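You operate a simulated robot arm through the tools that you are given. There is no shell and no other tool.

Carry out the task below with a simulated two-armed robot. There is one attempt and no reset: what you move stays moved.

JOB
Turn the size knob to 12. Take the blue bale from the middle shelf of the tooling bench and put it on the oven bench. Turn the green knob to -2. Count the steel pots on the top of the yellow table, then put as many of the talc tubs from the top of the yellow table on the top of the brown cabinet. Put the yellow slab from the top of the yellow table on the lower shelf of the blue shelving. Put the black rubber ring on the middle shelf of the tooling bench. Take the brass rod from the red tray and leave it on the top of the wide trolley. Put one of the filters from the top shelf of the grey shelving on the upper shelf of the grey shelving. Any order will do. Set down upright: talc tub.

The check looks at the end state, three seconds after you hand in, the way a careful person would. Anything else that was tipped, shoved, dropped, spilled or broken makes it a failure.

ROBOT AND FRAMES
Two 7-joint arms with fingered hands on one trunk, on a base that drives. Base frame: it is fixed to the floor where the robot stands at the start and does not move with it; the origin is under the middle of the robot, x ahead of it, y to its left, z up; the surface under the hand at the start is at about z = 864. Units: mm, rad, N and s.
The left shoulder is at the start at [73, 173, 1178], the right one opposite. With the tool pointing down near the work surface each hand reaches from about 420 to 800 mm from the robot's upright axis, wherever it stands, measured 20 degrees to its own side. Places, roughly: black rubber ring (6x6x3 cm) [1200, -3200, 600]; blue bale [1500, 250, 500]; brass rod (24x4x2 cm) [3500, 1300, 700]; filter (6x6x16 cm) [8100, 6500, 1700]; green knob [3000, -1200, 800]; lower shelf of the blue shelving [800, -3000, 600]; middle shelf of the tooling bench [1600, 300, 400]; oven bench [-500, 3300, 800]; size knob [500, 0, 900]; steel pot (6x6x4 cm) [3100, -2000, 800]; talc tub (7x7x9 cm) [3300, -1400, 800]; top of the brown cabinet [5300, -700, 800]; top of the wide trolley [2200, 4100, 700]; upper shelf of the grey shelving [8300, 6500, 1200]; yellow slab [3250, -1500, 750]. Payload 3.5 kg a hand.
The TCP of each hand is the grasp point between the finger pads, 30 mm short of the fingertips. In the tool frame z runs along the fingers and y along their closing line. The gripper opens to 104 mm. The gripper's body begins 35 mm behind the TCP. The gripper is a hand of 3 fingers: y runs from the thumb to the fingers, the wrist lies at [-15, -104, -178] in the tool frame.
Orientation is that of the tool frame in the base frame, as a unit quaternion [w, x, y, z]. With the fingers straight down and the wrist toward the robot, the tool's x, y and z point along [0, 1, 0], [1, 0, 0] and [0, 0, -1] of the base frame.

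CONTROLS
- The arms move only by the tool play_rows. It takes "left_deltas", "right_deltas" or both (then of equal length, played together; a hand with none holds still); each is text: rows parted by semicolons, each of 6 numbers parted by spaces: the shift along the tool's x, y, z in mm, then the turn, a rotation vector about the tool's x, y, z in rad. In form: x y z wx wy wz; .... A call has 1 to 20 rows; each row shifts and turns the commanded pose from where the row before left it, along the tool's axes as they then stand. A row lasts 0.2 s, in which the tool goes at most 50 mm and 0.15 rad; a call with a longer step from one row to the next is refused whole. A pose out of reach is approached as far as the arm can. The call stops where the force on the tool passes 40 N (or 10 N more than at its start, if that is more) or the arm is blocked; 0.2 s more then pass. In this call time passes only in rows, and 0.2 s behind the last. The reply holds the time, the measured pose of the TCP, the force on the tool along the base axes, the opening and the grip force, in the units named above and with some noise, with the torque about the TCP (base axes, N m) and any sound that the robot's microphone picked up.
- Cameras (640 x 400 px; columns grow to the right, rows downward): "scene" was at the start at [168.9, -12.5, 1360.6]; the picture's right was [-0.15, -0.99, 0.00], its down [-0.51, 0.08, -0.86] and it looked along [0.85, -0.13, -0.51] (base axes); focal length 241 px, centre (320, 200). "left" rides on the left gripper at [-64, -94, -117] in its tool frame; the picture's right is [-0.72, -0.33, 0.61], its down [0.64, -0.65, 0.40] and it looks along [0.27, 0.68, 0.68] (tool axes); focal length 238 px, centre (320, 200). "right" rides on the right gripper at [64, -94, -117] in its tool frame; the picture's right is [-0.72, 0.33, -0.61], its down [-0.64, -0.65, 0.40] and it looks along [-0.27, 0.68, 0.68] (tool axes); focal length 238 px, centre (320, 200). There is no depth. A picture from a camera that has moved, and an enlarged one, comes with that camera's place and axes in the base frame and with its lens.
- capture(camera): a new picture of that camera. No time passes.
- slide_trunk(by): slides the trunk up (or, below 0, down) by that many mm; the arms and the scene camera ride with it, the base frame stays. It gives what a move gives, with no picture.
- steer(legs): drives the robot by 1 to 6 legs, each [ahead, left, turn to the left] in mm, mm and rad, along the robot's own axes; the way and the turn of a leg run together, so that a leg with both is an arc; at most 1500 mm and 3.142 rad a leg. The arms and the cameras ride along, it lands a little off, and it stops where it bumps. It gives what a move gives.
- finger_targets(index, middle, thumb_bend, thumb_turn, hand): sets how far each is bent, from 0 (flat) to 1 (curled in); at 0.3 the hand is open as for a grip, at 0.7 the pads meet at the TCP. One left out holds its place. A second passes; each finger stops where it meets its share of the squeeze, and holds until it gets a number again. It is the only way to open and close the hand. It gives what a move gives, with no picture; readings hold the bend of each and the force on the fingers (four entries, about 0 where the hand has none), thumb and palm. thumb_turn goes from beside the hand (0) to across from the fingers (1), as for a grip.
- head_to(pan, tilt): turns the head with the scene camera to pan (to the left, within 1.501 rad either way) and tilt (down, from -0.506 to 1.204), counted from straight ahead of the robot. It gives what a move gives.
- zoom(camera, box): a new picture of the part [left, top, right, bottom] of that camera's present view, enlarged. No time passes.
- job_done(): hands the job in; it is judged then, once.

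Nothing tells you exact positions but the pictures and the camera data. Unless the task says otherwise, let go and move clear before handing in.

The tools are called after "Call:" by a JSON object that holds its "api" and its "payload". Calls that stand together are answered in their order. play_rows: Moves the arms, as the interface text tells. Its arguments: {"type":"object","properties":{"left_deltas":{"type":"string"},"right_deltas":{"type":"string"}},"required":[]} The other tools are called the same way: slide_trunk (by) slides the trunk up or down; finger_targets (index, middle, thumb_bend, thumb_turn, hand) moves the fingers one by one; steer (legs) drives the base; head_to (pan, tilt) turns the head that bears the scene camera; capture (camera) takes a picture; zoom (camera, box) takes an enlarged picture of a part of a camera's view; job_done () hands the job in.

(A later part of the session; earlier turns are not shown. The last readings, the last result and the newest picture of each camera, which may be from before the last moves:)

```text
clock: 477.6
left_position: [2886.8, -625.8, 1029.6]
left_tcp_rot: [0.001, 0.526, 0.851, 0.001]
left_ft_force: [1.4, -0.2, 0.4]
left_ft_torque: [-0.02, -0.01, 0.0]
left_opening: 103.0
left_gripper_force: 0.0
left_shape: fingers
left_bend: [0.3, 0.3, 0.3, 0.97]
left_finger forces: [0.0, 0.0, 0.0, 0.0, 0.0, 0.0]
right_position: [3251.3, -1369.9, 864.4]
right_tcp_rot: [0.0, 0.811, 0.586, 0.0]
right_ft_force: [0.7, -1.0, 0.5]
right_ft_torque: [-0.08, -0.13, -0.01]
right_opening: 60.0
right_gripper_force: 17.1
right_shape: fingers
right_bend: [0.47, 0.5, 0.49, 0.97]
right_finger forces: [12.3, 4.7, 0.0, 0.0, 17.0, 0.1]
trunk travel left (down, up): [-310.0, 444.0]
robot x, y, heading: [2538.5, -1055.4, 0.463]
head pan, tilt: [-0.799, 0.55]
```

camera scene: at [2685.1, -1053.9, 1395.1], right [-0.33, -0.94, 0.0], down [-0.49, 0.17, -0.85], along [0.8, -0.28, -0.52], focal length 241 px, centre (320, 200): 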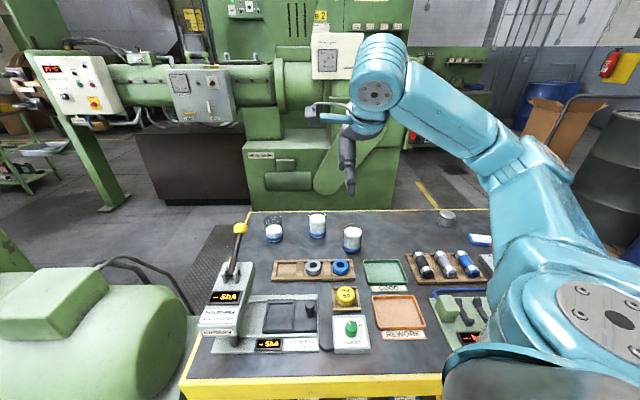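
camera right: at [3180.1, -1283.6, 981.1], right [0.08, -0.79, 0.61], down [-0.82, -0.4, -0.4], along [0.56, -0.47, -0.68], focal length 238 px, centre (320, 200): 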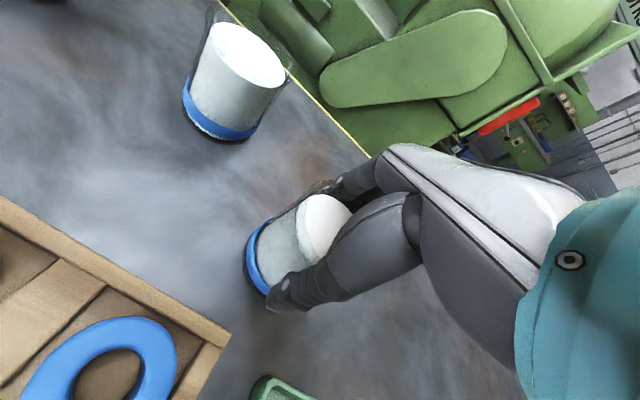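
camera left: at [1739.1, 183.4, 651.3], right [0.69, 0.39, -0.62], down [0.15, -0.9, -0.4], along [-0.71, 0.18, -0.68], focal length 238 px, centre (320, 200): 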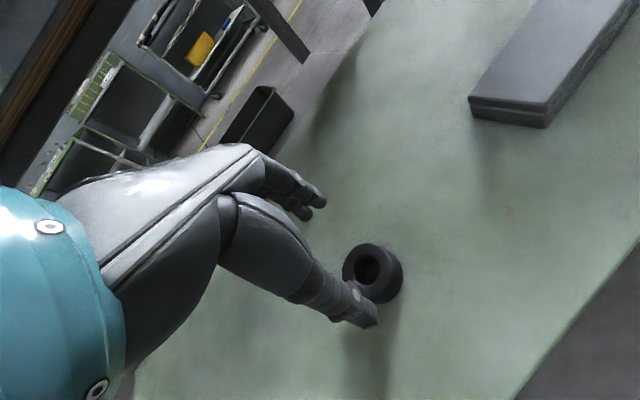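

Call:
{"api": "finger_targets", "payload": {"hand": "right", "index": 0.37, "middle": 0.37, "thumb_bend": 0.37}}

Call:
{"api": "play_rows", "payload": {"right_deltas": "4 0 0 0 0 0; 0 0 0 0 0 0"}}

Call:
{"api": "finger_targets", "payload": {"hand": "right", "index": 0.58, "middle": 0.58, "thumb_bend": 0.58}}

Call:
{"api": "zoom", "payload": {"camera": "scene", "box": [290, 180, 410, 270]}}

```text
clock: 478.6
left_position: [2887.5, -626.4, 1030.4]
left_tcp_rot: [0.0, 0.526, 0.851, 0.002]
left_ft_force: [-0.3, -0.5, 0.3]
left_ft_torque: [0.01, -0.01, -0.01]
left_opening: 102.9
left_gripper_force: 0.1
left_shape: fingers
left_bend: [0.3, 0.3, 0.3, 0.97]
left_finger forces: [0.1, 0.0, 0.1, 0.0, 0.1, 0.0]
right_position: [3250.0, -1369.8, 863.2]
right_tcp_rot: [-0.001, 0.81, 0.586, -0.001]
right_ft_force: [0.3, 0.5, -0.1]
right_ft_torque: [0.01, 0.0, -0.01]
right_opening: 85.0
right_gripper_force: 0.1
right_shape: fingers
right_bend: [0.37, 0.37, 0.37, 0.97]
right_finger forces: [0.1, 0.1, 0.0, 0.0, 0.1, 0.0]
trunk travel left (down, up): [-310.0, 444.0]
robot x, y, heading: [2541.9, -1050.8, 0.458]
head pan, tilt: [-0.799, 0.55]
```

```text
clock: 479.2
left_position: [2887.4, -626.2, 1030.4]
left_tcp_rot: [0.001, 0.526, 0.85, 0.001]
left_ft_force: [1.1, -1.1, -0.1]
left_ft_torque: [-0.03, -0.02, -0.01]
left_opening: 103.0
left_gripper_force: 0.0
left_shape: fingers
left_bend: [0.3, 0.3, 0.3, 0.97]
left_finger forces: [0.1, 0.0, 0.0, 0.1, 0.0, 0.1]
right_position: [3252.7, -1366.7, 864.5]
right_tcp_rot: [0.0, 0.811, 0.586, 0.0]
right_ft_force: [0.1, 0.3, 0.2]
right_ft_torque: [0.02, -0.02, 0.0]
right_opening: 85.1
right_gripper_force: 0.1
right_shape: fingers
right_bend: [0.37, 0.37, 0.37, 0.97]
right_finger forces: [0.0, 0.0, 0.0, 0.0, 0.0, 0.0]
trunk travel left (down, up): [-310.0, 444.0]
robot x, y, heading: [2539.8, -1054.8, 0.463]
head pan, tilt: [-0.799, 0.55]
```

```text
clock: 480.2
left_position: [2886.5, -625.7, 1029.8]
left_tcp_rot: [0.0, 0.526, 0.851, 0.001]
left_ft_force: [0.5, 0.3, -0.5]
left_ft_torque: [0.02, -0.02, 0.0]
left_opening: 102.7
left_gripper_force: 0.0
left_shape: fingers
left_bend: [0.3, 0.3, 0.3, 0.97]
left_finger forces: [0.1, 0.0, 0.1, 0.1, 0.1, 0.0]
right_position: [3252.1, -1365.4, 865.8]
right_tcp_rot: [0.0, 0.811, 0.586, -0.001]
right_ft_force: [1.0, -0.5, 1.6]
right_ft_torque: [-0.09, -0.2, 0.05]
right_opening: 55.9
right_gripper_force: 15.2
right_shape: fingers
right_bend: [0.49, 0.5, 0.5, 0.97]
right_finger forces: [9.2, 6.8, 0.0, 0.0, 14.0, 0.1]
trunk travel left (down, up): [-310.0, 444.0]
robot x, y, heading: [2539.5, -1051.7, 0.464]
head pan, tilt: [-0.799, 0.55]
```

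```text
4.44 times, centred on (350, 225) of scene
camera zoom: at [2684.7, -1053.2, 1395.1], right [-0.33, -0.94, 0.0], down [-0.49, 0.17, -0.85], along [0.8, -0.28, -0.52], focal length 1070 px, centre (187, 89)
```

zoom: 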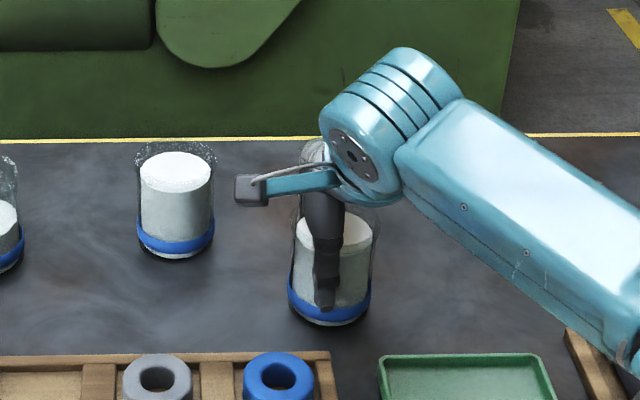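

Call:
{"api": "finger_targets", "payload": {"hand": "right", "index": 0.37, "middle": 0.37, "thumb_bend": 0.37}}

Call:
{"api": "play_rows", "payload": {"right_deltas": "-5 0 2 0 0 0; 0 0 0 0 0 0"}}

Call:
{"api": "finger_targets", "payload": {"hand": "right", "index": 0.6, "middle": 0.6, "thumb_bend": 0.6}}

Call:
{"api": "play_rows", "payload": {"right_deltas": "0 0 -5 0 0 0; 0 0 -10 0 0 0; 0 0 0 0 0 0"}}

Call:
{"api": "zoom", "payload": {"camera": "scene", "box": [290, 180, 410, 270]}}

Call:
{"api": "capture", "payload": {"camera": "right"}}

```text
clock: 481.2
left_position: [2886.3, -625.6, 1029.9]
left_tcp_rot: [0.0, 0.526, 0.85, 0.001]
left_ft_force: [0.6, -0.2, 0.5]
left_ft_torque: [-0.02, -0.01, 0.01]
left_opening: 102.9
left_gripper_force: 0.1
left_shape: fingers
left_bend: [0.3, 0.3, 0.3, 0.97]
left_finger forces: [0.0, 0.1, 0.1, 0.1, 0.0, 0.1]
right_position: [3251.7, -1365.4, 864.4]
right_tcp_rot: [-0.001, 0.811, 0.585, -0.001]
right_ft_force: [-0.1, -0.9, 0.4]
right_ft_torque: [-0.02, -0.01, 0.01]
right_opening: 85.0
right_gripper_force: 0.1
right_shape: fingers
right_bend: [0.37, 0.37, 0.37, 0.97]
right_finger forces: [0.0, 0.1, 0.0, 0.0, 0.0, 0.1]
trunk travel left (down, up): [-310.0, 444.0]
robot x, y, heading: [2540.6, -1054.2, 0.463]
head pan, tilt: [-0.799, 0.55]
```

```text
clock: 481.8
left_position: [2885.9, -626.7, 1030.9]
left_tcp_rot: [-0.001, 0.527, 0.85, 0.001]
left_ft_force: [-0.9, 0.0, -0.3]
left_ft_torque: [0.0, 0.0, 0.02]
left_opening: 103.0
left_gripper_force: 0.2
left_shape: fingers
left_bend: [0.3, 0.3, 0.3, 0.97]
left_finger forces: [0.1, 0.0, 0.0, 0.0, 0.1, 0.0]
right_position: [3250.3, -1370.8, 862.2]
right_tcp_rot: [-0.001, 0.811, 0.586, -0.001]
right_ft_force: [-0.1, -0.2, 0.4]
right_ft_torque: [-0.01, 0.04, 0.0]
right_opening: 85.5
right_gripper_force: 0.1
right_shape: fingers
right_bend: [0.37, 0.37, 0.37, 0.97]
right_finger forces: [0.0, 0.0, 0.0, 0.1, 0.1, 0.0]
trunk travel left (down, up): [-310.0, 444.0]
robot x, y, heading: [2540.4, -1054.7, 0.466]
head pan, tilt: [-0.799, 0.55]
```

```text
clock: 482.8
left_position: [2887.3, -625.0, 1028.6]
left_tcp_rot: [0.0, 0.526, 0.85, 0.002]
left_ft_force: [0.2, 0.1, -0.9]
left_ft_torque: [0.0, -0.01, 0.0]
left_opening: 103.0
left_gripper_force: 0.2
left_shape: fingers
left_bend: [0.3, 0.3, 0.3, 0.97]
left_finger forces: [0.1, 0.0, 0.2, 0.0, 0.0, 0.0]
right_position: [3251.1, -1371.6, 861.9]
right_tcp_rot: [0.0, 0.811, 0.585, 0.0]
right_ft_force: [1.4, -0.6, 1.8]
right_ft_torque: [-0.13, -0.18, 0.02]
right_opening: 59.0
right_gripper_force: 25.2
right_shape: fingers
right_bend: [0.48, 0.52, 0.51, 0.97]
right_finger forces: [17.2, 7.5, 0.0, 0.0, 25.0, 0.0]
trunk travel left (down, up): [-310.0, 444.0]
robot x, y, heading: [2542.2, -1057.2, 0.459]
head pan, tilt: [-0.799, 0.55]
```

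```text
clock: 483.6
left_position: [2887.8, -625.6, 1030.1]
left_tcp_rot: [-0.001, 0.526, 0.851, 0.001]
left_ft_force: [0.5, -0.1, 0.3]
left_ft_torque: [0.02, -0.03, 0.02]
left_opening: 102.9
left_gripper_force: 0.2
left_shape: fingers
left_bend: [0.3, 0.3, 0.3, 0.97]
left_finger forces: [0.0, 0.1, 0.0, 0.1, 0.0, 0.1]
right_position: [3250.6, -1369.9, 878.0]
right_tcp_rot: [0.0, 0.81, 0.586, -0.001]
right_ft_force: [0.1, -0.4, -2.9]
right_ft_torque: [-0.04, 0.0, 0.01]
right_opening: 58.6
right_gripper_force: 23.7
right_shape: fingers
right_bend: [0.48, 0.53, 0.51, 0.96]
right_finger forces: [16.1, 6.7, 0.1, 0.1, 25.0, 0.0]
trunk travel left (down, up): [-310.0, 444.0]
robot x, y, heading: [2542.8, -1054.6, 0.461]
head pan, tilt: [-0.799, 0.55]
```

```text
4.44 times, centred on (350, 225) of scene
camera zoom: at [2685.1, -1053.4, 1395.0], right [-0.33, -0.94, 0.0], down [-0.49, 0.17, -0.85], along [0.8, -0.28, -0.52], focal length 1070 px, centre (187, 89)
```

zoom: 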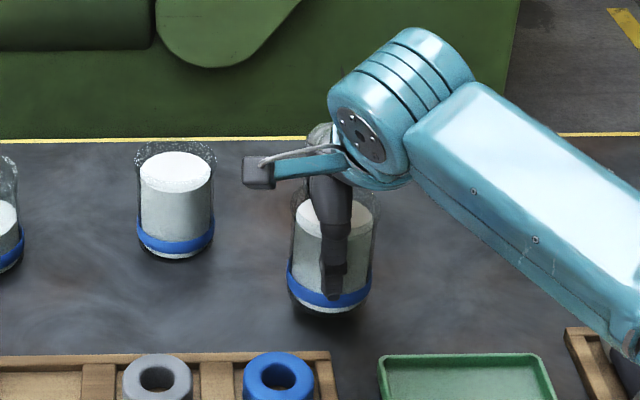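

```text
taken
camera right: at [3181.5, -1280.3, 994.4], right [0.09, -0.79, 0.61], down [-0.82, -0.4, -0.4], along [0.56, -0.47, -0.68], focal length 238 px, centre (320, 200)
```

right: 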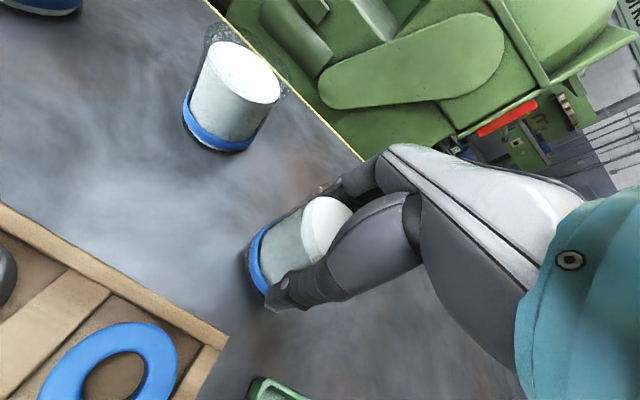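

Tub lifted level. I raise it smoothly and retract the right arm, keeping it upright.

Call:
{"api": "play_rows", "payload": {"right_deltas": "0 0 -25 0 0 0; 0 0 -30 0 0 0; 0 0 -30 0 0 0; 0 0 -30 0 0 0; 0 0 -30 0 0 0; 0 0 -30 0 0 0; 10 -32 0 0 0 0; 10 -32 0 0 0 0; 10 -32 0 0 0 0; 10 -32 0 0 0 0; 10 -32 0 0 0 0; 10 -32 0 0 0 0; 0 0 0 0 0 0"}}

Call:
{"api": "capture", "payload": {"camera": "right"}}

Call:
{"api": "capture", "payload": {"camera": "scene"}}

```text
clock: 486.4
left_position: [2887.4, -626.2, 1029.3]
left_tcp_rot: [0.0, 0.526, 0.851, 0.001]
left_ft_force: [0.5, 0.2, 0.8]
left_ft_torque: [0.0, 0.0, -0.01]
left_opening: 103.1
left_gripper_force: 0.1
left_shape: fingers
left_bend: [0.3, 0.3, 0.3, 0.97]
left_finger forces: [0.1, 0.0, 0.1, 0.0, 0.1, 0.0]
right_position: [3087.2, -1252.8, 1051.9]
right_tcp_rot: [0.0, 0.811, 0.585, -0.001]
right_ft_force: [0.0, -0.4, -2.8]
right_ft_torque: [0.01, 0.0, 0.0]
right_opening: 58.6
right_gripper_force: 23.2
right_shape: fingers
right_bend: [0.48, 0.53, 0.51, 0.96]
right_finger forces: [15.9, 6.8, 0.0, 0.0, 24.5, 0.1]
trunk travel left (down, up): [-310.0, 444.0]
robot x, y, heading: [2537.2, -1053.9, 0.458]
head pan, tilt: [-0.799, 0.55]
```

```text
taken
camera right: at [3018.0, -1163.6, 1168.7], right [0.09, -0.79, 0.61], down [-0.82, -0.4, -0.4], along [0.56, -0.47, -0.68], focal length 238 px, centre (320, 200)
```

right: 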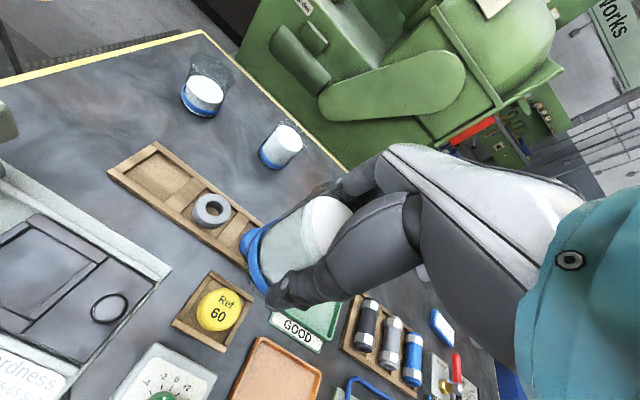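

```text
taken
camera scene: at [2685.2, -1053.5, 1395.0], right [-0.33, -0.94, 0.0], down [-0.49, 0.17, -0.85], along [0.8, -0.28, -0.52], focal length 241 px, centre (320, 200)
```

scene: 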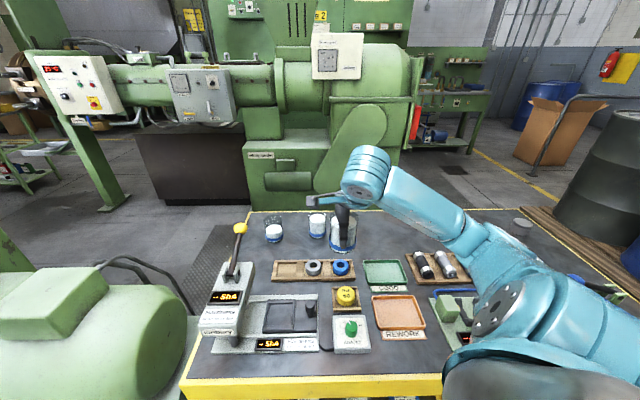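

The first tub is secure. I raise the left hand, then rotate in place so the left shoulder faces the table for the second tub.

Call:
{"api": "play_rows", "payload": {"left_deltas": "0 0 -30 0 0 0; 0 0 -30 0 0 0; 0 0 -30 0 0 0; 0 0 -20 0 0 0"}}

Call:
{"api": "steer", "payload": {"legs": [[-20, 0, 0], [0, 0, -0.78], [0, 0, -0.79]]}}

Call:
{"api": "head_to", "payload": {"pan": 0.8, "tilt": 0.55}}

Call:
{"api": "capture", "payload": {"camera": "scene"}}

Call:
{"api": "capture", "payload": {"camera": "right"}}

```text
clock: 487.4
left_position: [2886.9, -626.8, 1142.8]
left_tcp_rot: [-0.001, 0.527, 0.85, 0.0]
left_ft_force: [0.8, -0.8, -0.9]
left_ft_torque: [0.0, 0.01, 0.03]
left_opening: 102.8
left_gripper_force: 0.1
left_shape: fingers
left_bend: [0.3, 0.3, 0.3, 0.97]
left_finger forces: [0.0, 0.1, 0.1, 0.1, 0.1, 0.1]
right_position: [3086.9, -1253.5, 1053.4]
right_tcp_rot: [-0.001, 0.811, 0.586, -0.001]
right_ft_force: [0.8, -0.2, -3.0]
right_ft_torque: [0.01, -0.05, -0.01]
right_opening: 58.6
right_gripper_force: 23.4
right_shape: fingers
right_bend: [0.48, 0.53, 0.51, 0.96]
right_finger forces: [15.9, 6.8, 0.1, 0.0, 24.4, 0.0]
trunk travel left (down, up): [-310.0, 444.0]
robot x, y, heading: [2542.3, -1049.5, 0.464]
head pan, tilt: [-0.799, 0.55]
```

```text
clock: 492.3
left_position: [2948.4, -1412.0, 1141.4]
left_tcp_rot: [0.0, 0.974, 0.227, 0.002]
left_ft_force: [0.3, 0.0, 0.4]
left_ft_torque: [-0.02, 0.0, -0.01]
left_opening: 102.8
left_gripper_force: 0.1
left_shape: fingers
left_bend: [0.3, 0.3, 0.3, 0.97]
left_finger forces: [0.0, 0.0, 0.0, 0.1, 0.0, 0.0]
right_position: [2319.9, -1608.6, 1053.2]
right_tcp_rot: [-0.001, 0.987, -0.161, 0.0]
right_ft_force: [-0.4, -0.2, -3.2]
right_ft_torque: [0.0, 0.04, -0.06]
right_opening: 58.2
right_gripper_force: 21.7
right_shape: fingers
right_bend: [0.49, 0.53, 0.51, 0.96]
right_finger forces: [14.6, 6.6, 0.1, 0.0, 22.3, 0.0]
trunk travel left (down, up): [-310.0, 444.0]
robot x, y, heading: [2523.7, -1065.5, -1.117]
head pan, tilt: [-0.799, 0.55]
```

```text
clock: 494.0
left_position: [2948.4, -1411.5, 1141.5]
left_tcp_rot: [0.0, 0.974, 0.226, 0.001]
left_ft_force: [0.0, 0.6, -0.6]
left_ft_torque: [-0.02, -0.03, -0.03]
left_opening: 103.1
left_gripper_force: 0.2
left_shape: fingers
left_bend: [0.3, 0.3, 0.3, 0.97]
left_finger forces: [0.1, 0.1, 0.0, 0.1, 0.0, 0.1]
right_position: [2320.6, -1608.8, 1051.9]
right_tcp_rot: [-0.001, 0.987, -0.161, 0.0]
right_ft_force: [0.1, -0.4, -1.6]
right_ft_torque: [0.01, 0.02, 0.01]
right_opening: 57.9
right_gripper_force: 21.6
right_shape: fingers
right_bend: [0.49, 0.53, 0.51, 0.96]
right_finger forces: [14.6, 6.6, 0.1, 0.1, 22.4, 0.0]
trunk travel left (down, up): [-310.0, 444.0]
robot x, y, heading: [2519.2, -1058.3, -1.112]
head pan, tilt: [0.799, 0.55]
```

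```text
taken
camera scene: at [2638.0, -1148.4, 1395.1], right [-0.31, -0.95, 0.0], down [-0.5, 0.16, -0.85], along [0.81, -0.26, -0.52], focal length 241 px, centre (320, 200)
```

scene: 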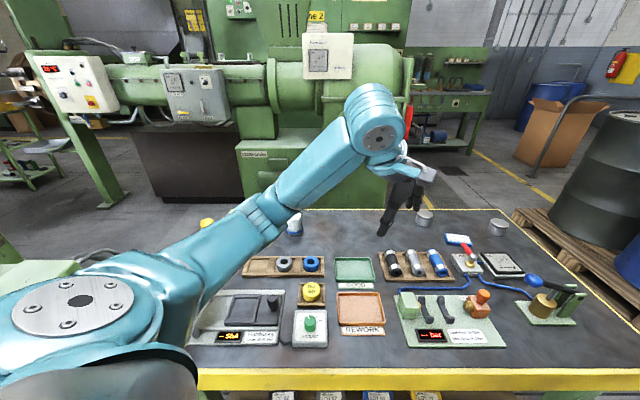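

```text
taken
camera right: at [2410.2, -1540.3, 1168.8], right [-0.79, -0.08, 0.61], down [-0.4, 0.82, -0.4], along [-0.47, -0.56, -0.68], focal length 238 px, centre (320, 200)
```

right: 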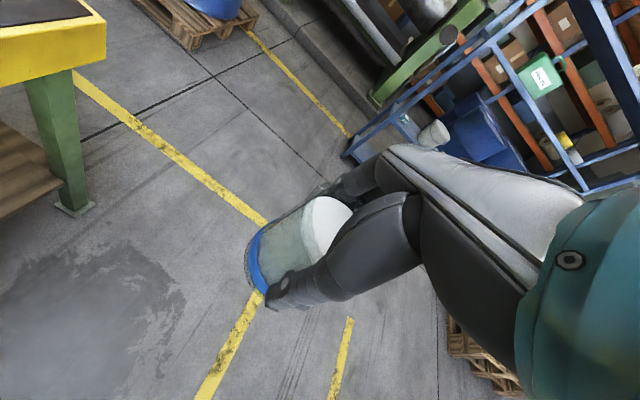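

Call:
{"api": "play_rows", "payload": {"left_deltas": "42 -16 0 0 0 0; 42 -16 0 0 0 0; 42 -16 0 0 0 0; 42 -16 0 0 0 0; 42 -16 0 0 0 0; 0 0 0 0 0 -0.132; 0 0 0 0 0 -0.132; 0 0 0 0 0 -0.132; 0 0 0 0 0 -0.132; 0 0 0 0 0 -0.132; 0 0 0 0 0 -0.132; 0 0 0 0 0 0"}}

Call:
{"api": "steer", "payload": {"legs": [[46, 46, 0]]}}

Call:
{"api": "capture", "payload": {"camera": "scene"}}

Call:
{"api": "capture", "payload": {"camera": "left"}}

```text
clock: 496.6
left_position: [3101.8, -1246.8, 1142.0]
left_tcp_rot: [0.0, 0.811, 0.585, 0.002]
left_ft_force: [-0.3, 0.3, 0.1]
left_ft_torque: [0.02, 0.03, 0.0]
left_opening: 102.9
left_gripper_force: 0.1
left_shape: fingers
left_bend: [0.3, 0.3, 0.3, 0.97]
left_finger forces: [0.0, 0.0, 0.0, 0.0, 0.1, 0.1]
right_position: [2321.0, -1609.7, 1052.1]
right_tcp_rot: [-0.002, 0.987, -0.162, -0.001]
right_ft_force: [0.2, 0.6, -2.1]
right_ft_torque: [-0.01, -0.04, -0.02]
right_opening: 58.1
right_gripper_force: 22.0
right_shape: fingers
right_bend: [0.49, 0.53, 0.51, 0.96]
right_finger forces: [14.6, 6.6, 0.0, 0.0, 22.3, 0.0]
trunk travel left (down, up): [-310.0, 444.0]
robot x, y, heading: [2521.8, -1064.3, -1.117]
head pan, tilt: [0.799, 0.55]
```

```text
clock: 497.6
left_position: [3163.8, -1266.4, 1140.3]
left_tcp_rot: [0.0, 0.812, 0.584, 0.0]
left_ft_force: [-0.4, -0.5, 0.2]
left_ft_torque: [0.0, 0.05, 0.0]
left_opening: 103.1
left_gripper_force: 0.0
left_shape: fingers
left_bend: [0.3, 0.3, 0.3, 0.97]
left_finger forces: [0.0, 0.0, 0.0, 0.0, 0.0, 0.0]
right_position: [2381.5, -1628.3, 1052.5]
right_tcp_rot: [-0.001, 0.987, -0.162, 0.0]
right_ft_force: [0.7, -0.3, -2.7]
right_ft_torque: [0.02, 0.0, -0.02]
right_opening: 58.0
right_gripper_force: 21.8
right_shape: fingers
right_bend: [0.49, 0.53, 0.51, 0.96]
right_finger forces: [14.6, 6.6, 0.0, 0.0, 22.3, 0.0]
trunk travel left (down, up): [-310.0, 444.0]
robot x, y, heading: [2584.6, -1081.3, -1.11]
head pan, tilt: [0.799, 0.55]
```

```text
taken
camera scene: at [2700.7, -1168.2, 1394.9], right [-0.31, -0.95, 0.0], down [-0.5, 0.16, -0.85], along [0.81, -0.26, -0.52], focal length 241 px, centre (320, 200)
```

scene: 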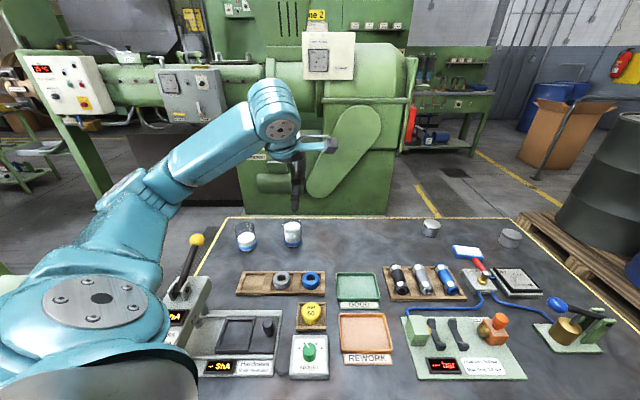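

```text
taken
camera left: at [3055.4, -1299.0, 1257.9], right [-0.54, -0.58, -0.61], down [-0.42, 0.81, -0.4], along [0.73, 0.04, -0.68], focal length 238 px, centre (320, 200)
```

left: 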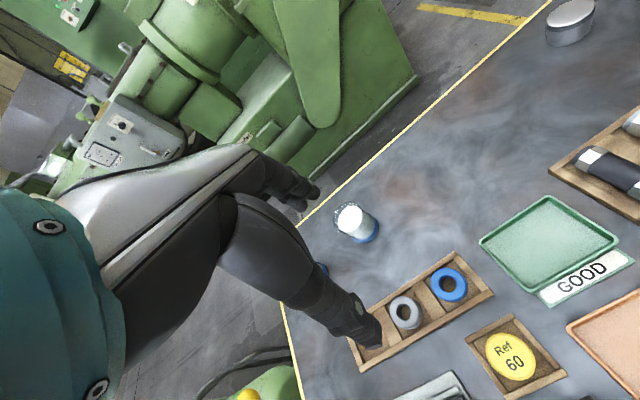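

Call:
{"api": "zoom", "payload": {"camera": "left", "box": [300, 180, 420, 270]}}

Call:
{"api": "zoom", "payload": {"camera": "scene", "box": [220, 200, 340, 290]}}

```text
4.44 times, centred on (360, 225) of left
camera zoom: at [3055.4, -1299.0, 1257.9], right [-0.54, -0.58, -0.61], down [-0.42, 0.81, -0.4], along [0.73, 0.04, -0.68], focal length 1059 px, centre (142, 89)
```

zoom: 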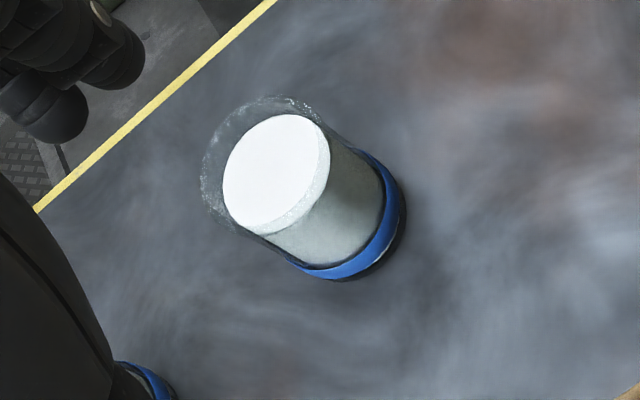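

```text
4.44 times, centred on (280, 245) of scene
camera zoom: at [2700.7, -1168.2, 1394.9], right [-0.31, -0.95, 0.0], down [-0.5, 0.16, -0.85], along [0.81, -0.26, -0.52], focal length 1070 px, centre (498, 0)
```

zoom: 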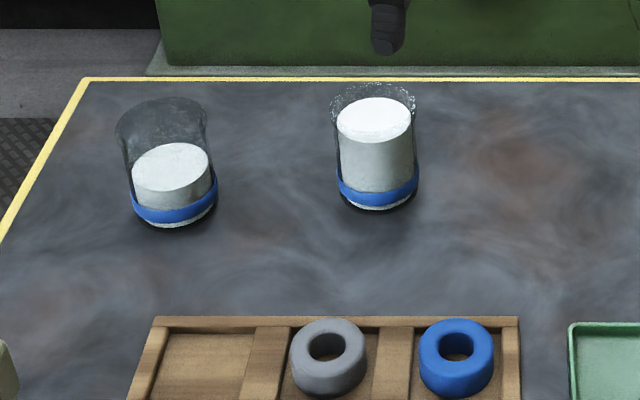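

Tub 2 is at ≈[3368,-1283]. I move the left hand above it and lower in stages.

Call:
{"api": "play_rows", "payload": {"left_deltas": "9.3 39.8 0 0 0 0; 9.3 39.8 0 0 0 0; 9.3 39.8 0 0 0 0; 9.3 39.8 0 0 0 0; 9.3 39.8 0 0 0 0; 0 0 40 0 0 0; 0 0 40 0 0 0; 0 0 40 0 0 0; 0 0 0 0 0 0"}}

Call:
{"api": "capture", "payload": {"camera": "left"}}

Call:
{"api": "zoom", "payload": {"camera": "scene", "box": [220, 180, 380, 290]}}

```text
clock: 499.6
left_position: [3367.9, -1284.5, 1019.7]
left_tcp_rot: [0.001, 0.811, 0.584, 0.001]
left_ft_force: [0.0, -0.7, -0.3]
left_ft_torque: [-0.02, 0.0, 0.0]
left_opening: 102.6
left_gripper_force: 0.1
left_shape: fingers
left_bend: [0.3, 0.3, 0.3, 0.97]
left_finger forces: [0.0, 0.0, 0.0, 0.0, 0.1, 0.1]
right_position: [2382.7, -1629.5, 1053.1]
right_tcp_rot: [-0.001, 0.987, -0.161, 0.0]
right_ft_force: [-0.3, 0.6, -1.3]
right_ft_torque: [0.0, 0.02, -0.03]
right_opening: 58.0
right_gripper_force: 22.0
right_shape: fingers
right_bend: [0.49, 0.53, 0.51, 0.96]
right_finger forces: [14.6, 6.6, 0.0, 0.0, 22.3, 0.0]
trunk travel left (down, up): [-310.0, 444.0]
robot x, y, heading: [2584.5, -1079.2, -1.113]
head pan, tilt: [0.799, 0.55]
```

```text
taken
camera left: at [3259.2, -1317.0, 1137.4], right [-0.54, -0.58, -0.61], down [-0.42, 0.81, -0.41], along [0.74, 0.04, -0.68], focal length 238 px, centre (320, 200)
```

left: 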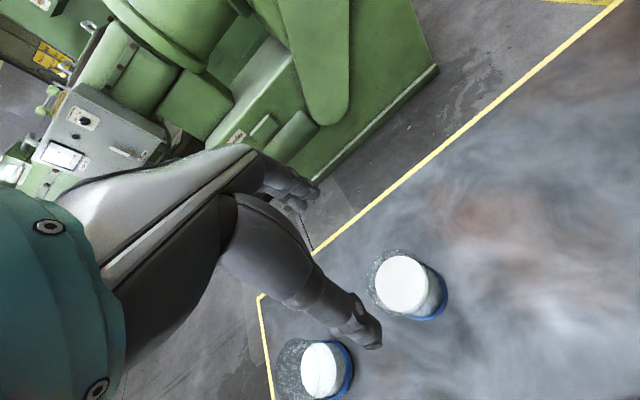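

```text
3.64 times, centred on (300, 235) of scene
camera zoom: at [2699.2, -1167.8, 1395.1], right [-0.31, -0.95, 0.0], down [-0.5, 0.16, -0.85], along [0.81, -0.26, -0.52], focal length 876 px, centre (393, 73)
```

zoom: 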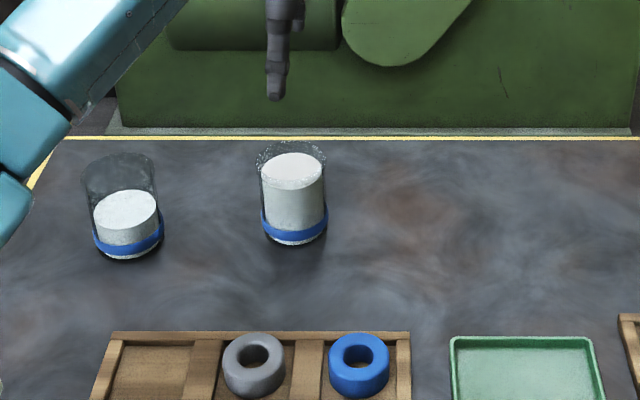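

Call:
{"api": "play_rows", "payload": {"left_deltas": "-2 -1.5 30 0 0 0; 0 0 30 0 0 0; 0 0 20 0 0 0; 0 0 0 0 0 0"}}

Call:
{"api": "capture", "payload": {"camera": "left"}}

Call:
{"api": "zoom", "payload": {"camera": "scene", "box": [220, 180, 380, 290]}}

```text
clock: 500.6
left_position: [3365.7, -1286.4, 941.5]
left_tcp_rot: [-0.001, 0.812, 0.584, 0.001]
left_ft_force: [0.1, -0.6, 0.2]
left_ft_torque: [0.0, -0.03, 0.01]
left_opening: 102.9
left_gripper_force: 0.0
left_shape: fingers
left_bend: [0.3, 0.3, 0.3, 0.97]
left_finger forces: [0.0, 0.1, 0.1, 0.1, 0.0, 0.0]
right_position: [2380.6, -1627.8, 1052.8]
right_tcp_rot: [-0.001, 0.987, -0.162, 0.0]
right_ft_force: [0.6, 0.1, -2.9]
right_ft_torque: [-0.04, -0.01, -0.01]
right_opening: 57.8
right_gripper_force: 20.9
right_shape: fingers
right_bend: [0.49, 0.53, 0.51, 0.96]
right_finger forces: [14.6, 6.6, 0.1, 0.0, 22.2, 0.0]
trunk travel left (down, up): [-310.0, 444.0]
robot x, y, heading: [2584.2, -1080.8, -1.117]
head pan, tilt: [0.799, 0.55]
```

```text
taken
camera left: at [3256.5, -1319.4, 1058.6], right [-0.54, -0.58, -0.61], down [-0.42, 0.81, -0.41], along [0.74, 0.04, -0.68], focal length 238 px, centre (320, 200)
```

left: 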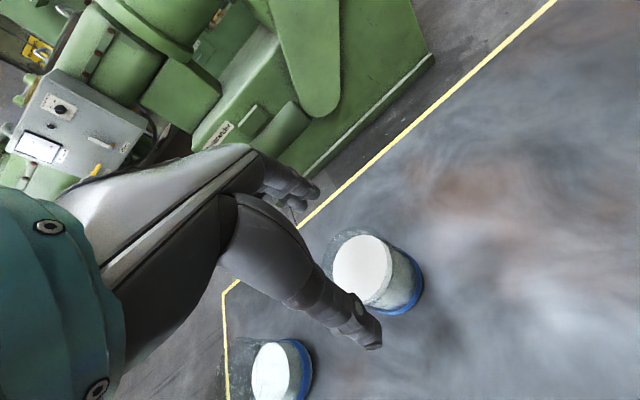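

```text
3.64 times, centred on (300, 235) of scene
camera zoom: at [2699.4, -1167.7, 1395.1], right [-0.31, -0.95, 0.0], down [-0.5, 0.16, -0.85], along [0.81, -0.26, -0.52], focal length 876 px, centre (393, 73)
```

zoom: 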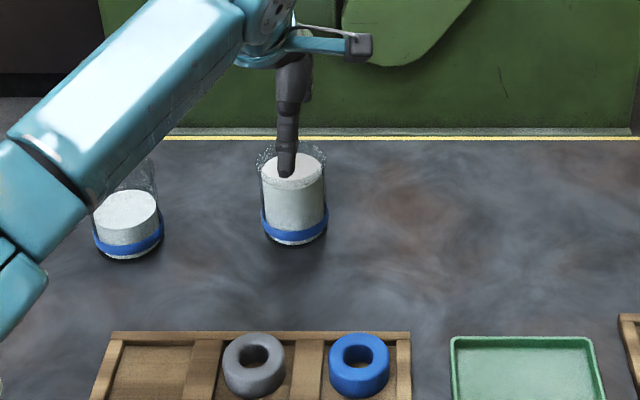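

Call:
{"api": "play_rows", "payload": {"left_deltas": "0 -1 15 0 0 0; 0 0 15 0 0 0; 0 0 12 0 0 0; 0 0 0 0 0 0"}}

Call:
{"api": "capture", "payload": {"camera": "left"}}

Call:
{"api": "zoom", "payload": {"camera": "scene", "box": [220, 180, 380, 290]}}

```text
clock: 501.6
left_position: [3362.1, -1286.9, 900.2]
left_tcp_rot: [0.001, 0.812, 0.584, 0.001]
left_ft_force: [-0.5, 0.1, -0.3]
left_ft_torque: [0.0, 0.0, -0.03]
left_opening: 103.0
left_gripper_force: 0.1
left_shape: fingers
left_bend: [0.3, 0.3, 0.3, 0.97]
left_finger forces: [0.0, 0.0, 0.0, 0.1, 0.0, 0.0]
right_position: [2381.6, -1628.8, 1052.0]
right_tcp_rot: [-0.001, 0.987, -0.161, 0.0]
right_ft_force: [0.3, -0.4, -1.8]
right_ft_torque: [-0.02, 0.02, 0.01]
right_opening: 58.0
right_gripper_force: 21.8
right_shape: fingers
right_bend: [0.49, 0.53, 0.51, 0.96]
right_finger forces: [14.6, 6.6, 0.0, 0.0, 22.2, 0.0]
trunk travel left (down, up): [-310.0, 444.0]
robot x, y, heading: [2587.5, -1075.0, -1.116]
head pan, tilt: [0.799, 0.55]
```

```text
taken
camera left: at [3254.7, -1319.2, 1017.4], right [-0.54, -0.58, -0.61], down [-0.42, 0.81, -0.41], along [0.74, 0.04, -0.68], focal length 238 px, centre (320, 200)
```

left: 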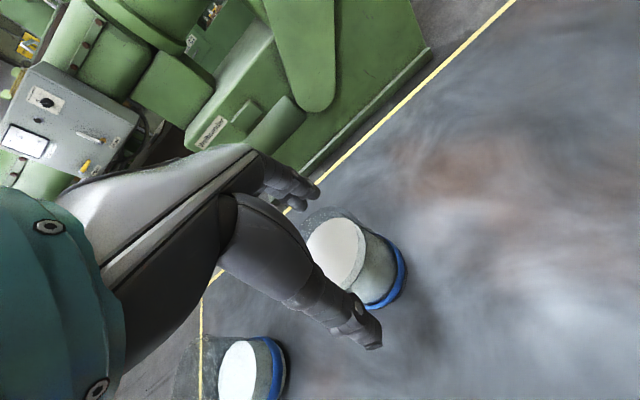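

```text
3.64 times, centred on (300, 235) of scene
camera zoom: at [2699.4, -1167.8, 1395.1], right [-0.31, -0.95, 0.0], down [-0.5, 0.16, -0.85], along [0.81, -0.26, -0.52], focal length 876 px, centre (393, 73)
```

zoom: 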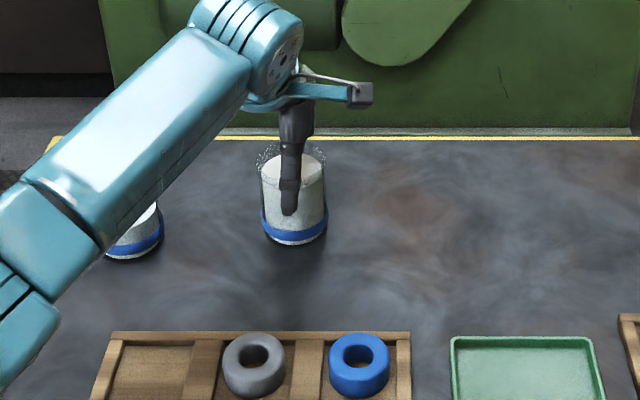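

Call:
{"api": "play_rows", "payload": {"left_deltas": "0 2 13 0 0 0; 0 0 13 0 0 0; 0 0 10 0 0 0; 0 0 0 0 0 0"}}

Call:
{"api": "finger_targets", "payload": {"hand": "left", "index": 0.41, "middle": 0.41, "thumb_bend": 0.41}}

Call:
{"api": "zoom", "payload": {"camera": "scene", "box": [240, 200, 340, 270]}}

Call:
{"api": "capture", "payload": {"camera": "left"}}

```text
clock: 502.6
left_position: [3365.9, -1287.1, 862.4]
left_tcp_rot: [0.0, 0.812, 0.583, 0.001]
left_ft_force: [-0.2, 0.0, 0.0]
left_ft_torque: [-0.03, 0.0, -0.01]
left_opening: 103.1
left_gripper_force: 0.1
left_shape: fingers
left_bend: [0.3, 0.3, 0.3, 0.97]
left_finger forces: [0.1, 0.0, 0.0, 0.0, 0.1, 0.0]
right_position: [2381.6, -1629.9, 1051.8]
right_tcp_rot: [-0.001, 0.987, -0.162, 0.0]
right_ft_force: [-0.2, -0.8, -2.4]
right_ft_torque: [0.02, 0.0, -0.02]
right_opening: 57.8
right_gripper_force: 21.3
right_shape: fingers
right_bend: [0.49, 0.53, 0.51, 0.96]
right_finger forces: [14.6, 6.6, 0.0, 0.0, 22.2, 0.0]
trunk travel left (down, up): [-310.0, 444.0]
robot x, y, heading: [2583.2, -1080.3, -1.112]
head pan, tilt: [0.799, 0.55]
```

```text
clock: 503.6
left_position: [3365.7, -1286.5, 863.9]
left_tcp_rot: [0.001, 0.812, 0.584, 0.001]
left_ft_force: [-0.4, -0.6, -0.2]
left_ft_torque: [-0.01, 0.01, 0.0]
left_opening: 76.8
left_gripper_force: 0.8
left_shape: fingers
left_bend: [0.41, 0.41, 0.4, 0.97]
left_finger forces: [0.5, 0.0, 0.1, 0.0, 0.8, 0.0]
right_position: [2381.1, -1628.5, 1052.8]
right_tcp_rot: [-0.001, 0.987, -0.161, 0.0]
right_ft_force: [-0.4, -0.1, -3.0]
right_ft_torque: [-0.04, -0.02, -0.02]
right_opening: 58.0
right_gripper_force: 22.2
right_shape: fingers
right_bend: [0.49, 0.53, 0.51, 0.96]
right_finger forces: [14.6, 6.6, 0.0, 0.1, 22.2, 0.0]
trunk travel left (down, up): [-310.0, 444.0]
robot x, y, heading: [2585.7, -1081.5, -1.111]
head pan, tilt: [0.799, 0.55]
```

```text
5.71 times, centred on (290, 235) of scene
camera zoom: at [2699.5, -1167.8, 1395.1], right [-0.31, -0.95, 0.0], down [-0.5, 0.16, -0.85], along [0.81, -0.26, -0.52], focal length 1376 px, centre (491, 0)
```

zoom: 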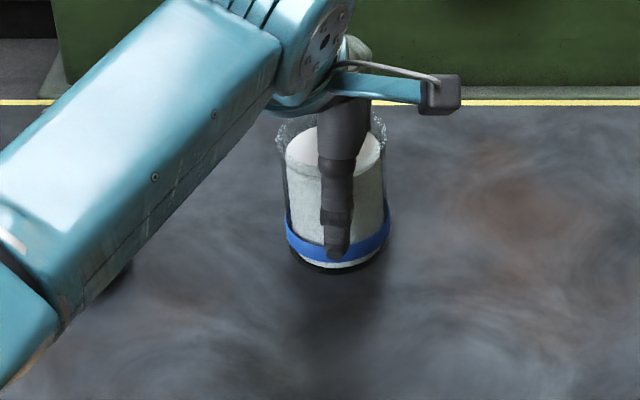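

```text
taken
camera left: at [3257.4, -1319.3, 980.7], right [-0.54, -0.58, -0.61], down [-0.42, 0.81, -0.41], along [0.74, 0.04, -0.68], focal length 238 px, centre (320, 200)
```

left: 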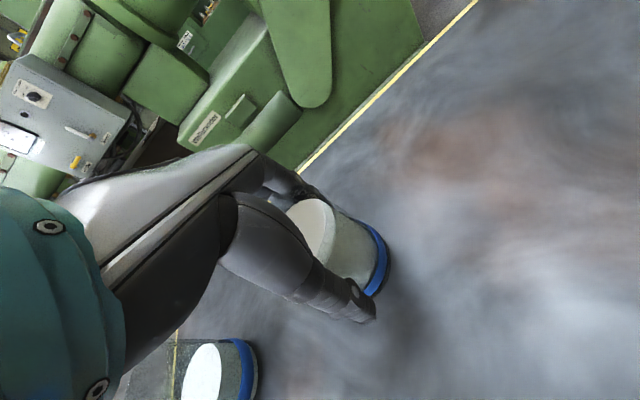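

Call:
{"api": "finger_targets", "payload": {"hand": "left", "index": 0.37, "middle": 0.37, "thumb_bend": 0.37}}

Call:
{"api": "play_rows", "payload": {"left_deltas": "5 0 0 0 0 0; 0 0 0 0 0 0"}}

Call:
{"api": "finger_targets", "payload": {"hand": "left", "index": 0.6, "middle": 0.6, "thumb_bend": 0.6}}

Call:
{"api": "zoom", "payload": {"camera": "scene", "box": [240, 200, 340, 270]}}

```text
clock: 504.6
left_position: [3365.6, -1285.5, 863.6]
left_tcp_rot: [0.001, 0.812, 0.584, 0.001]
left_ft_force: [0.1, -0.2, 0.2]
left_ft_torque: [-0.01, 0.0, 0.04]
left_opening: 85.1
left_gripper_force: 0.1
left_shape: fingers
left_bend: [0.37, 0.37, 0.37, 0.97]
left_finger forces: [0.1, 0.1, 0.0, 0.1, 0.0, 0.1]
right_position: [2381.4, -1628.6, 1053.6]
right_tcp_rot: [-0.001, 0.987, -0.162, 0.0]
right_ft_force: [0.3, 0.9, -2.8]
right_ft_torque: [0.02, 0.0, 0.02]
right_opening: 57.7
right_gripper_force: 21.3
right_shape: fingers
right_bend: [0.49, 0.53, 0.51, 0.96]
right_finger forces: [14.6, 6.6, 0.0, 0.1, 22.2, 0.0]
trunk travel left (down, up): [-310.0, 444.0]
robot x, y, heading: [2585.9, -1083.3, -1.113]
head pan, tilt: [0.799, 0.55]
```

```text
clock: 505.2
left_position: [3367.8, -1282.3, 863.2]
left_tcp_rot: [0.001, 0.812, 0.584, 0.001]
left_ft_force: [-0.8, -0.9, 0.1]
left_ft_torque: [0.0, -0.03, -0.01]
left_opening: 85.1
left_gripper_force: 0.4
left_shape: fingers
left_bend: [0.37, 0.37, 0.37, 0.97]
left_finger forces: [0.0, 0.1, 0.1, 0.0, 0.2, 0.1]
right_position: [2382.6, -1628.1, 1052.4]
right_tcp_rot: [-0.001, 0.987, -0.162, 0.0]
right_ft_force: [0.4, 0.8, -2.1]
right_ft_torque: [-0.01, 0.01, 0.01]
right_opening: 58.1
right_gripper_force: 22.5
right_shape: fingers
right_bend: [0.49, 0.53, 0.51, 0.96]
right_finger forces: [14.6, 6.6, 0.0, 0.0, 22.2, 0.1]
trunk travel left (down, up): [-310.0, 444.0]
robot x, y, heading: [2584.4, -1081.4, -1.111]
head pan, tilt: [0.799, 0.55]
```

```text
clock: 506.2
left_position: [3367.2, -1283.2, 863.5]
left_tcp_rot: [0.0, 0.812, 0.584, 0.001]
left_ft_force: [1.7, -0.2, 0.6]
left_ft_torque: [-0.06, -0.2, 0.04]
left_opening: 60.5
left_gripper_force: 27.6
left_shape: fingers
left_bend: [0.46, 0.53, 0.51, 0.97]
left_finger forces: [21.2, 7.0, 0.1, 0.0, 27.5, 0.0]
right_position: [2381.0, -1628.1, 1051.6]
right_tcp_rot: [-0.001, 0.987, -0.162, 0.0]
right_ft_force: [0.0, -0.2, -2.3]
right_ft_torque: [-0.03, -0.04, -0.01]
right_opening: 58.0
right_gripper_force: 21.6
right_shape: fingers
right_bend: [0.49, 0.53, 0.51, 0.96]
right_finger forces: [14.6, 6.6, 0.0, 0.0, 22.2, 0.1]
trunk travel left (down, up): [-310.0, 444.0]
robot x, y, heading: [2585.2, -1080.8, -1.114]
head pan, tilt: [0.799, 0.55]
```

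```text
5.71 times, centred on (290, 235) of scene
camera zoom: at [2699.4, -1167.8, 1395.1], right [-0.31, -0.95, 0.0], down [-0.5, 0.16, -0.85], along [0.81, -0.26, -0.52], focal length 1376 px, centre (491, 0)
```

zoom: 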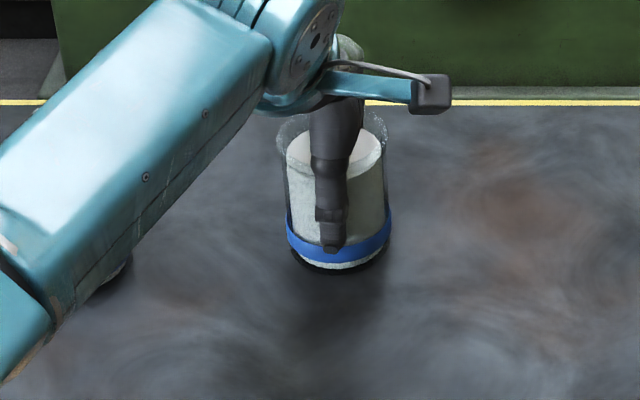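

The second tub is gripped. I lift it slightly to check, then raise and retract.

Call:
{"api": "play_rows", "payload": {"left_deltas": "0 0 -5 0 0 0; 0 0 -10 0 0 0; 0 0 0 0 0 0"}}

Call:
{"api": "zoom", "payload": {"camera": "scene", "box": [240, 200, 340, 270]}}

Call:
{"api": "capture", "payload": {"camera": "left"}}

```text
clock: 507.0
left_position: [3368.6, -1282.0, 878.2]
left_tcp_rot: [0.0, 0.811, 0.584, 0.001]
left_ft_force: [1.3, -0.7, -2.0]
left_ft_torque: [-0.01, -0.01, 0.03]
left_opening: 60.2
left_gripper_force: 26.7
left_shape: fingers
left_bend: [0.47, 0.53, 0.51, 0.96]
left_finger forces: [20.2, 6.3, 0.1, 0.0, 27.9, 0.0]
right_position: [2381.7, -1628.2, 1053.7]
right_tcp_rot: [-0.002, 0.987, -0.162, 0.001]
right_ft_force: [-0.1, -0.4, -2.3]
right_ft_torque: [0.03, -0.02, -0.02]
right_opening: 58.1
right_gripper_force: 22.2
right_shape: fingers
right_bend: [0.49, 0.53, 0.51, 0.96]
right_finger forces: [14.6, 6.6, 0.1, 0.0, 22.2, 0.1]
trunk travel left (down, up): [-310.0, 444.0]
robot x, y, heading: [2582.3, -1082.1, -1.114]
head pan, tilt: [0.799, 0.55]
```

```text
5.71 times, centred on (290, 235) of scene
camera zoom: at [2699.8, -1167.9, 1395.0], right [-0.31, -0.95, 0.0], down [-0.5, 0.16, -0.85], along [0.81, -0.26, -0.52], focal length 1376 px, centre (491, 0)
```

zoom: 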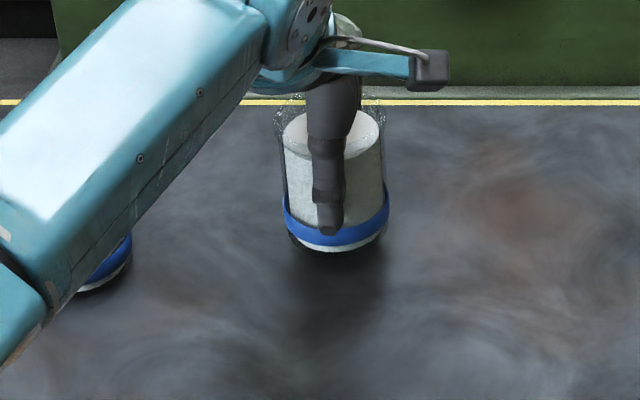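

```text
taken
camera left: at [3259.6, -1314.2, 995.0], right [-0.54, -0.58, -0.61], down [-0.42, 0.81, -0.4], along [0.74, 0.04, -0.68], focal length 238 px, centre (320, 200)
```

left: 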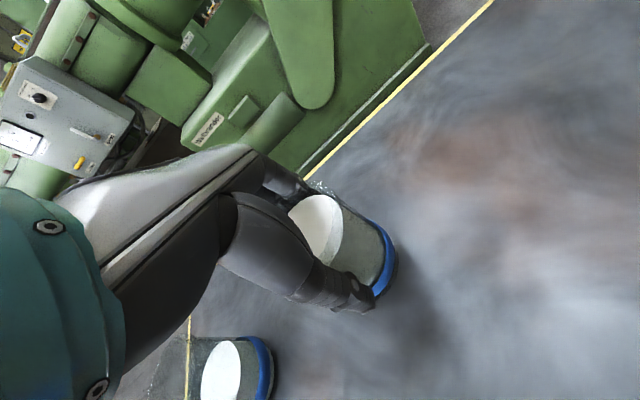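

Call:
{"api": "play_rows", "payload": {"left_deltas": "0 0 -25 0 0 0; 0 0 -30 0 0 0; 0 0 -30 0 0 0; 0 0 -30 0 0 0; 0 0 -30 0 0 0; 0 0 -30 0 0 0; -8 -33 0 0 0 0; -8 -33 0 0 0 0; -8 -33 0 0 0 0; -8 -33 0 0 0 0; -8 -33 0 0 0 0; -8 -33 0 0 0 0; 0 0 0 0 0 0"}}

Call:
{"api": "steer", "payload": {"legs": [[-220, -220, 0]]}}

Call:
{"api": "capture", "payload": {"camera": "scene"}}

Call:
{"api": "capture", "payload": {"camera": "left"}}

```text
clock: 509.8
left_position: [3163.9, -1268.1, 1052.8]
left_tcp_rot: [0.0, 0.812, 0.584, 0.001]
left_ft_force: [-0.2, 0.4, -3.7]
left_ft_torque: [0.0, -0.03, 0.02]
left_opening: 60.1
left_gripper_force: 26.6
left_shape: fingers
left_bend: [0.47, 0.54, 0.51, 0.96]
left_finger forces: [19.8, 6.3, 0.1, 0.0, 26.9, 0.0]
right_position: [2381.3, -1628.7, 1051.8]
right_tcp_rot: [-0.002, 0.987, -0.162, 0.0]
right_ft_force: [0.1, -0.9, -2.8]
right_ft_torque: [0.02, 0.02, 0.05]
right_opening: 57.8
right_gripper_force: 21.9
right_shape: fingers
right_bend: [0.49, 0.53, 0.51, 0.96]
right_finger forces: [14.7, 6.6, 0.0, 0.0, 22.3, 0.1]
trunk travel left (down, up): [-310.0, 444.0]
robot x, y, heading: [2581.6, -1079.4, -1.113]
head pan, tilt: [0.799, 0.55]
```

```text
clock: 511.9
left_position: [2871.0, -1165.0, 1052.7]
left_tcp_rot: [0.001, 0.812, 0.583, 0.001]
left_ft_force: [0.3, -0.3, -2.3]
left_ft_torque: [-0.01, 0.0, 0.0]
left_opening: 59.7
left_gripper_force: 26.4
left_shape: fingers
left_bend: [0.47, 0.54, 0.51, 0.96]
left_finger forces: [19.8, 6.2, 0.1, 0.0, 26.9, 0.0]
right_position: [2088.1, -1523.8, 1052.3]
right_tcp_rot: [-0.001, 0.987, -0.163, 0.0]
right_ft_force: [0.2, -0.2, -2.6]
right_ft_torque: [0.0, 0.0, 0.03]
right_opening: 58.1
right_gripper_force: 21.8
right_shape: fingers
right_bend: [0.49, 0.53, 0.51, 0.96]
right_finger forces: [14.6, 6.6, 0.0, 0.1, 22.2, 0.0]
trunk travel left (down, up): [-310.0, 444.0]
robot x, y, heading: [2292.5, -978.6, -1.12]
head pan, tilt: [0.799, 0.55]
```

```text
taken
camera scene: at [2407.5, -1064.1, 1395.1], right [-0.31, -0.95, 0.0], down [-0.5, 0.16, -0.85], along [0.81, -0.27, -0.52], focal length 241 px, centre (320, 200)
```

scene: 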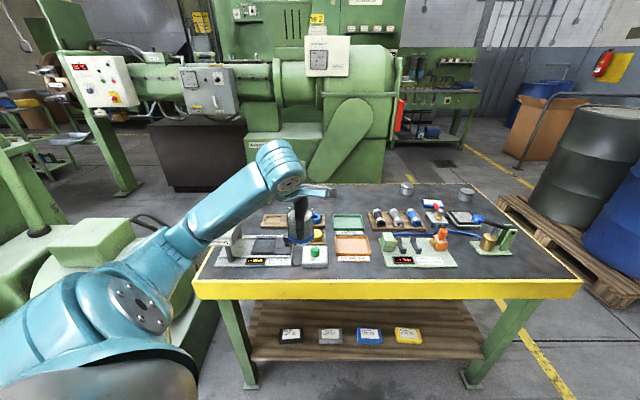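

```text
taken
camera left: at [2762.2, -1197.8, 1170.6], right [-0.54, -0.58, -0.61], down [-0.41, 0.82, -0.41], along [0.74, 0.04, -0.68], focal length 238 px, centre (320, 200)
```

left: 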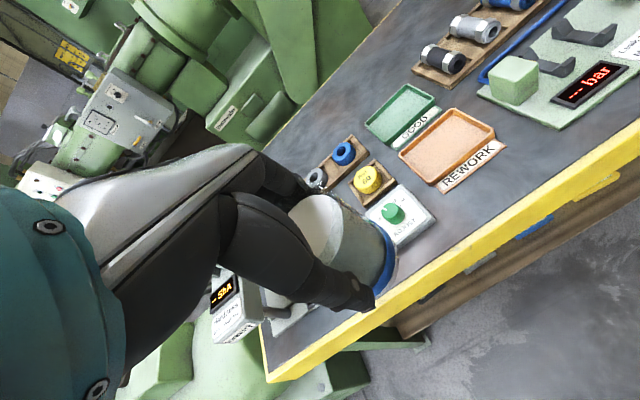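

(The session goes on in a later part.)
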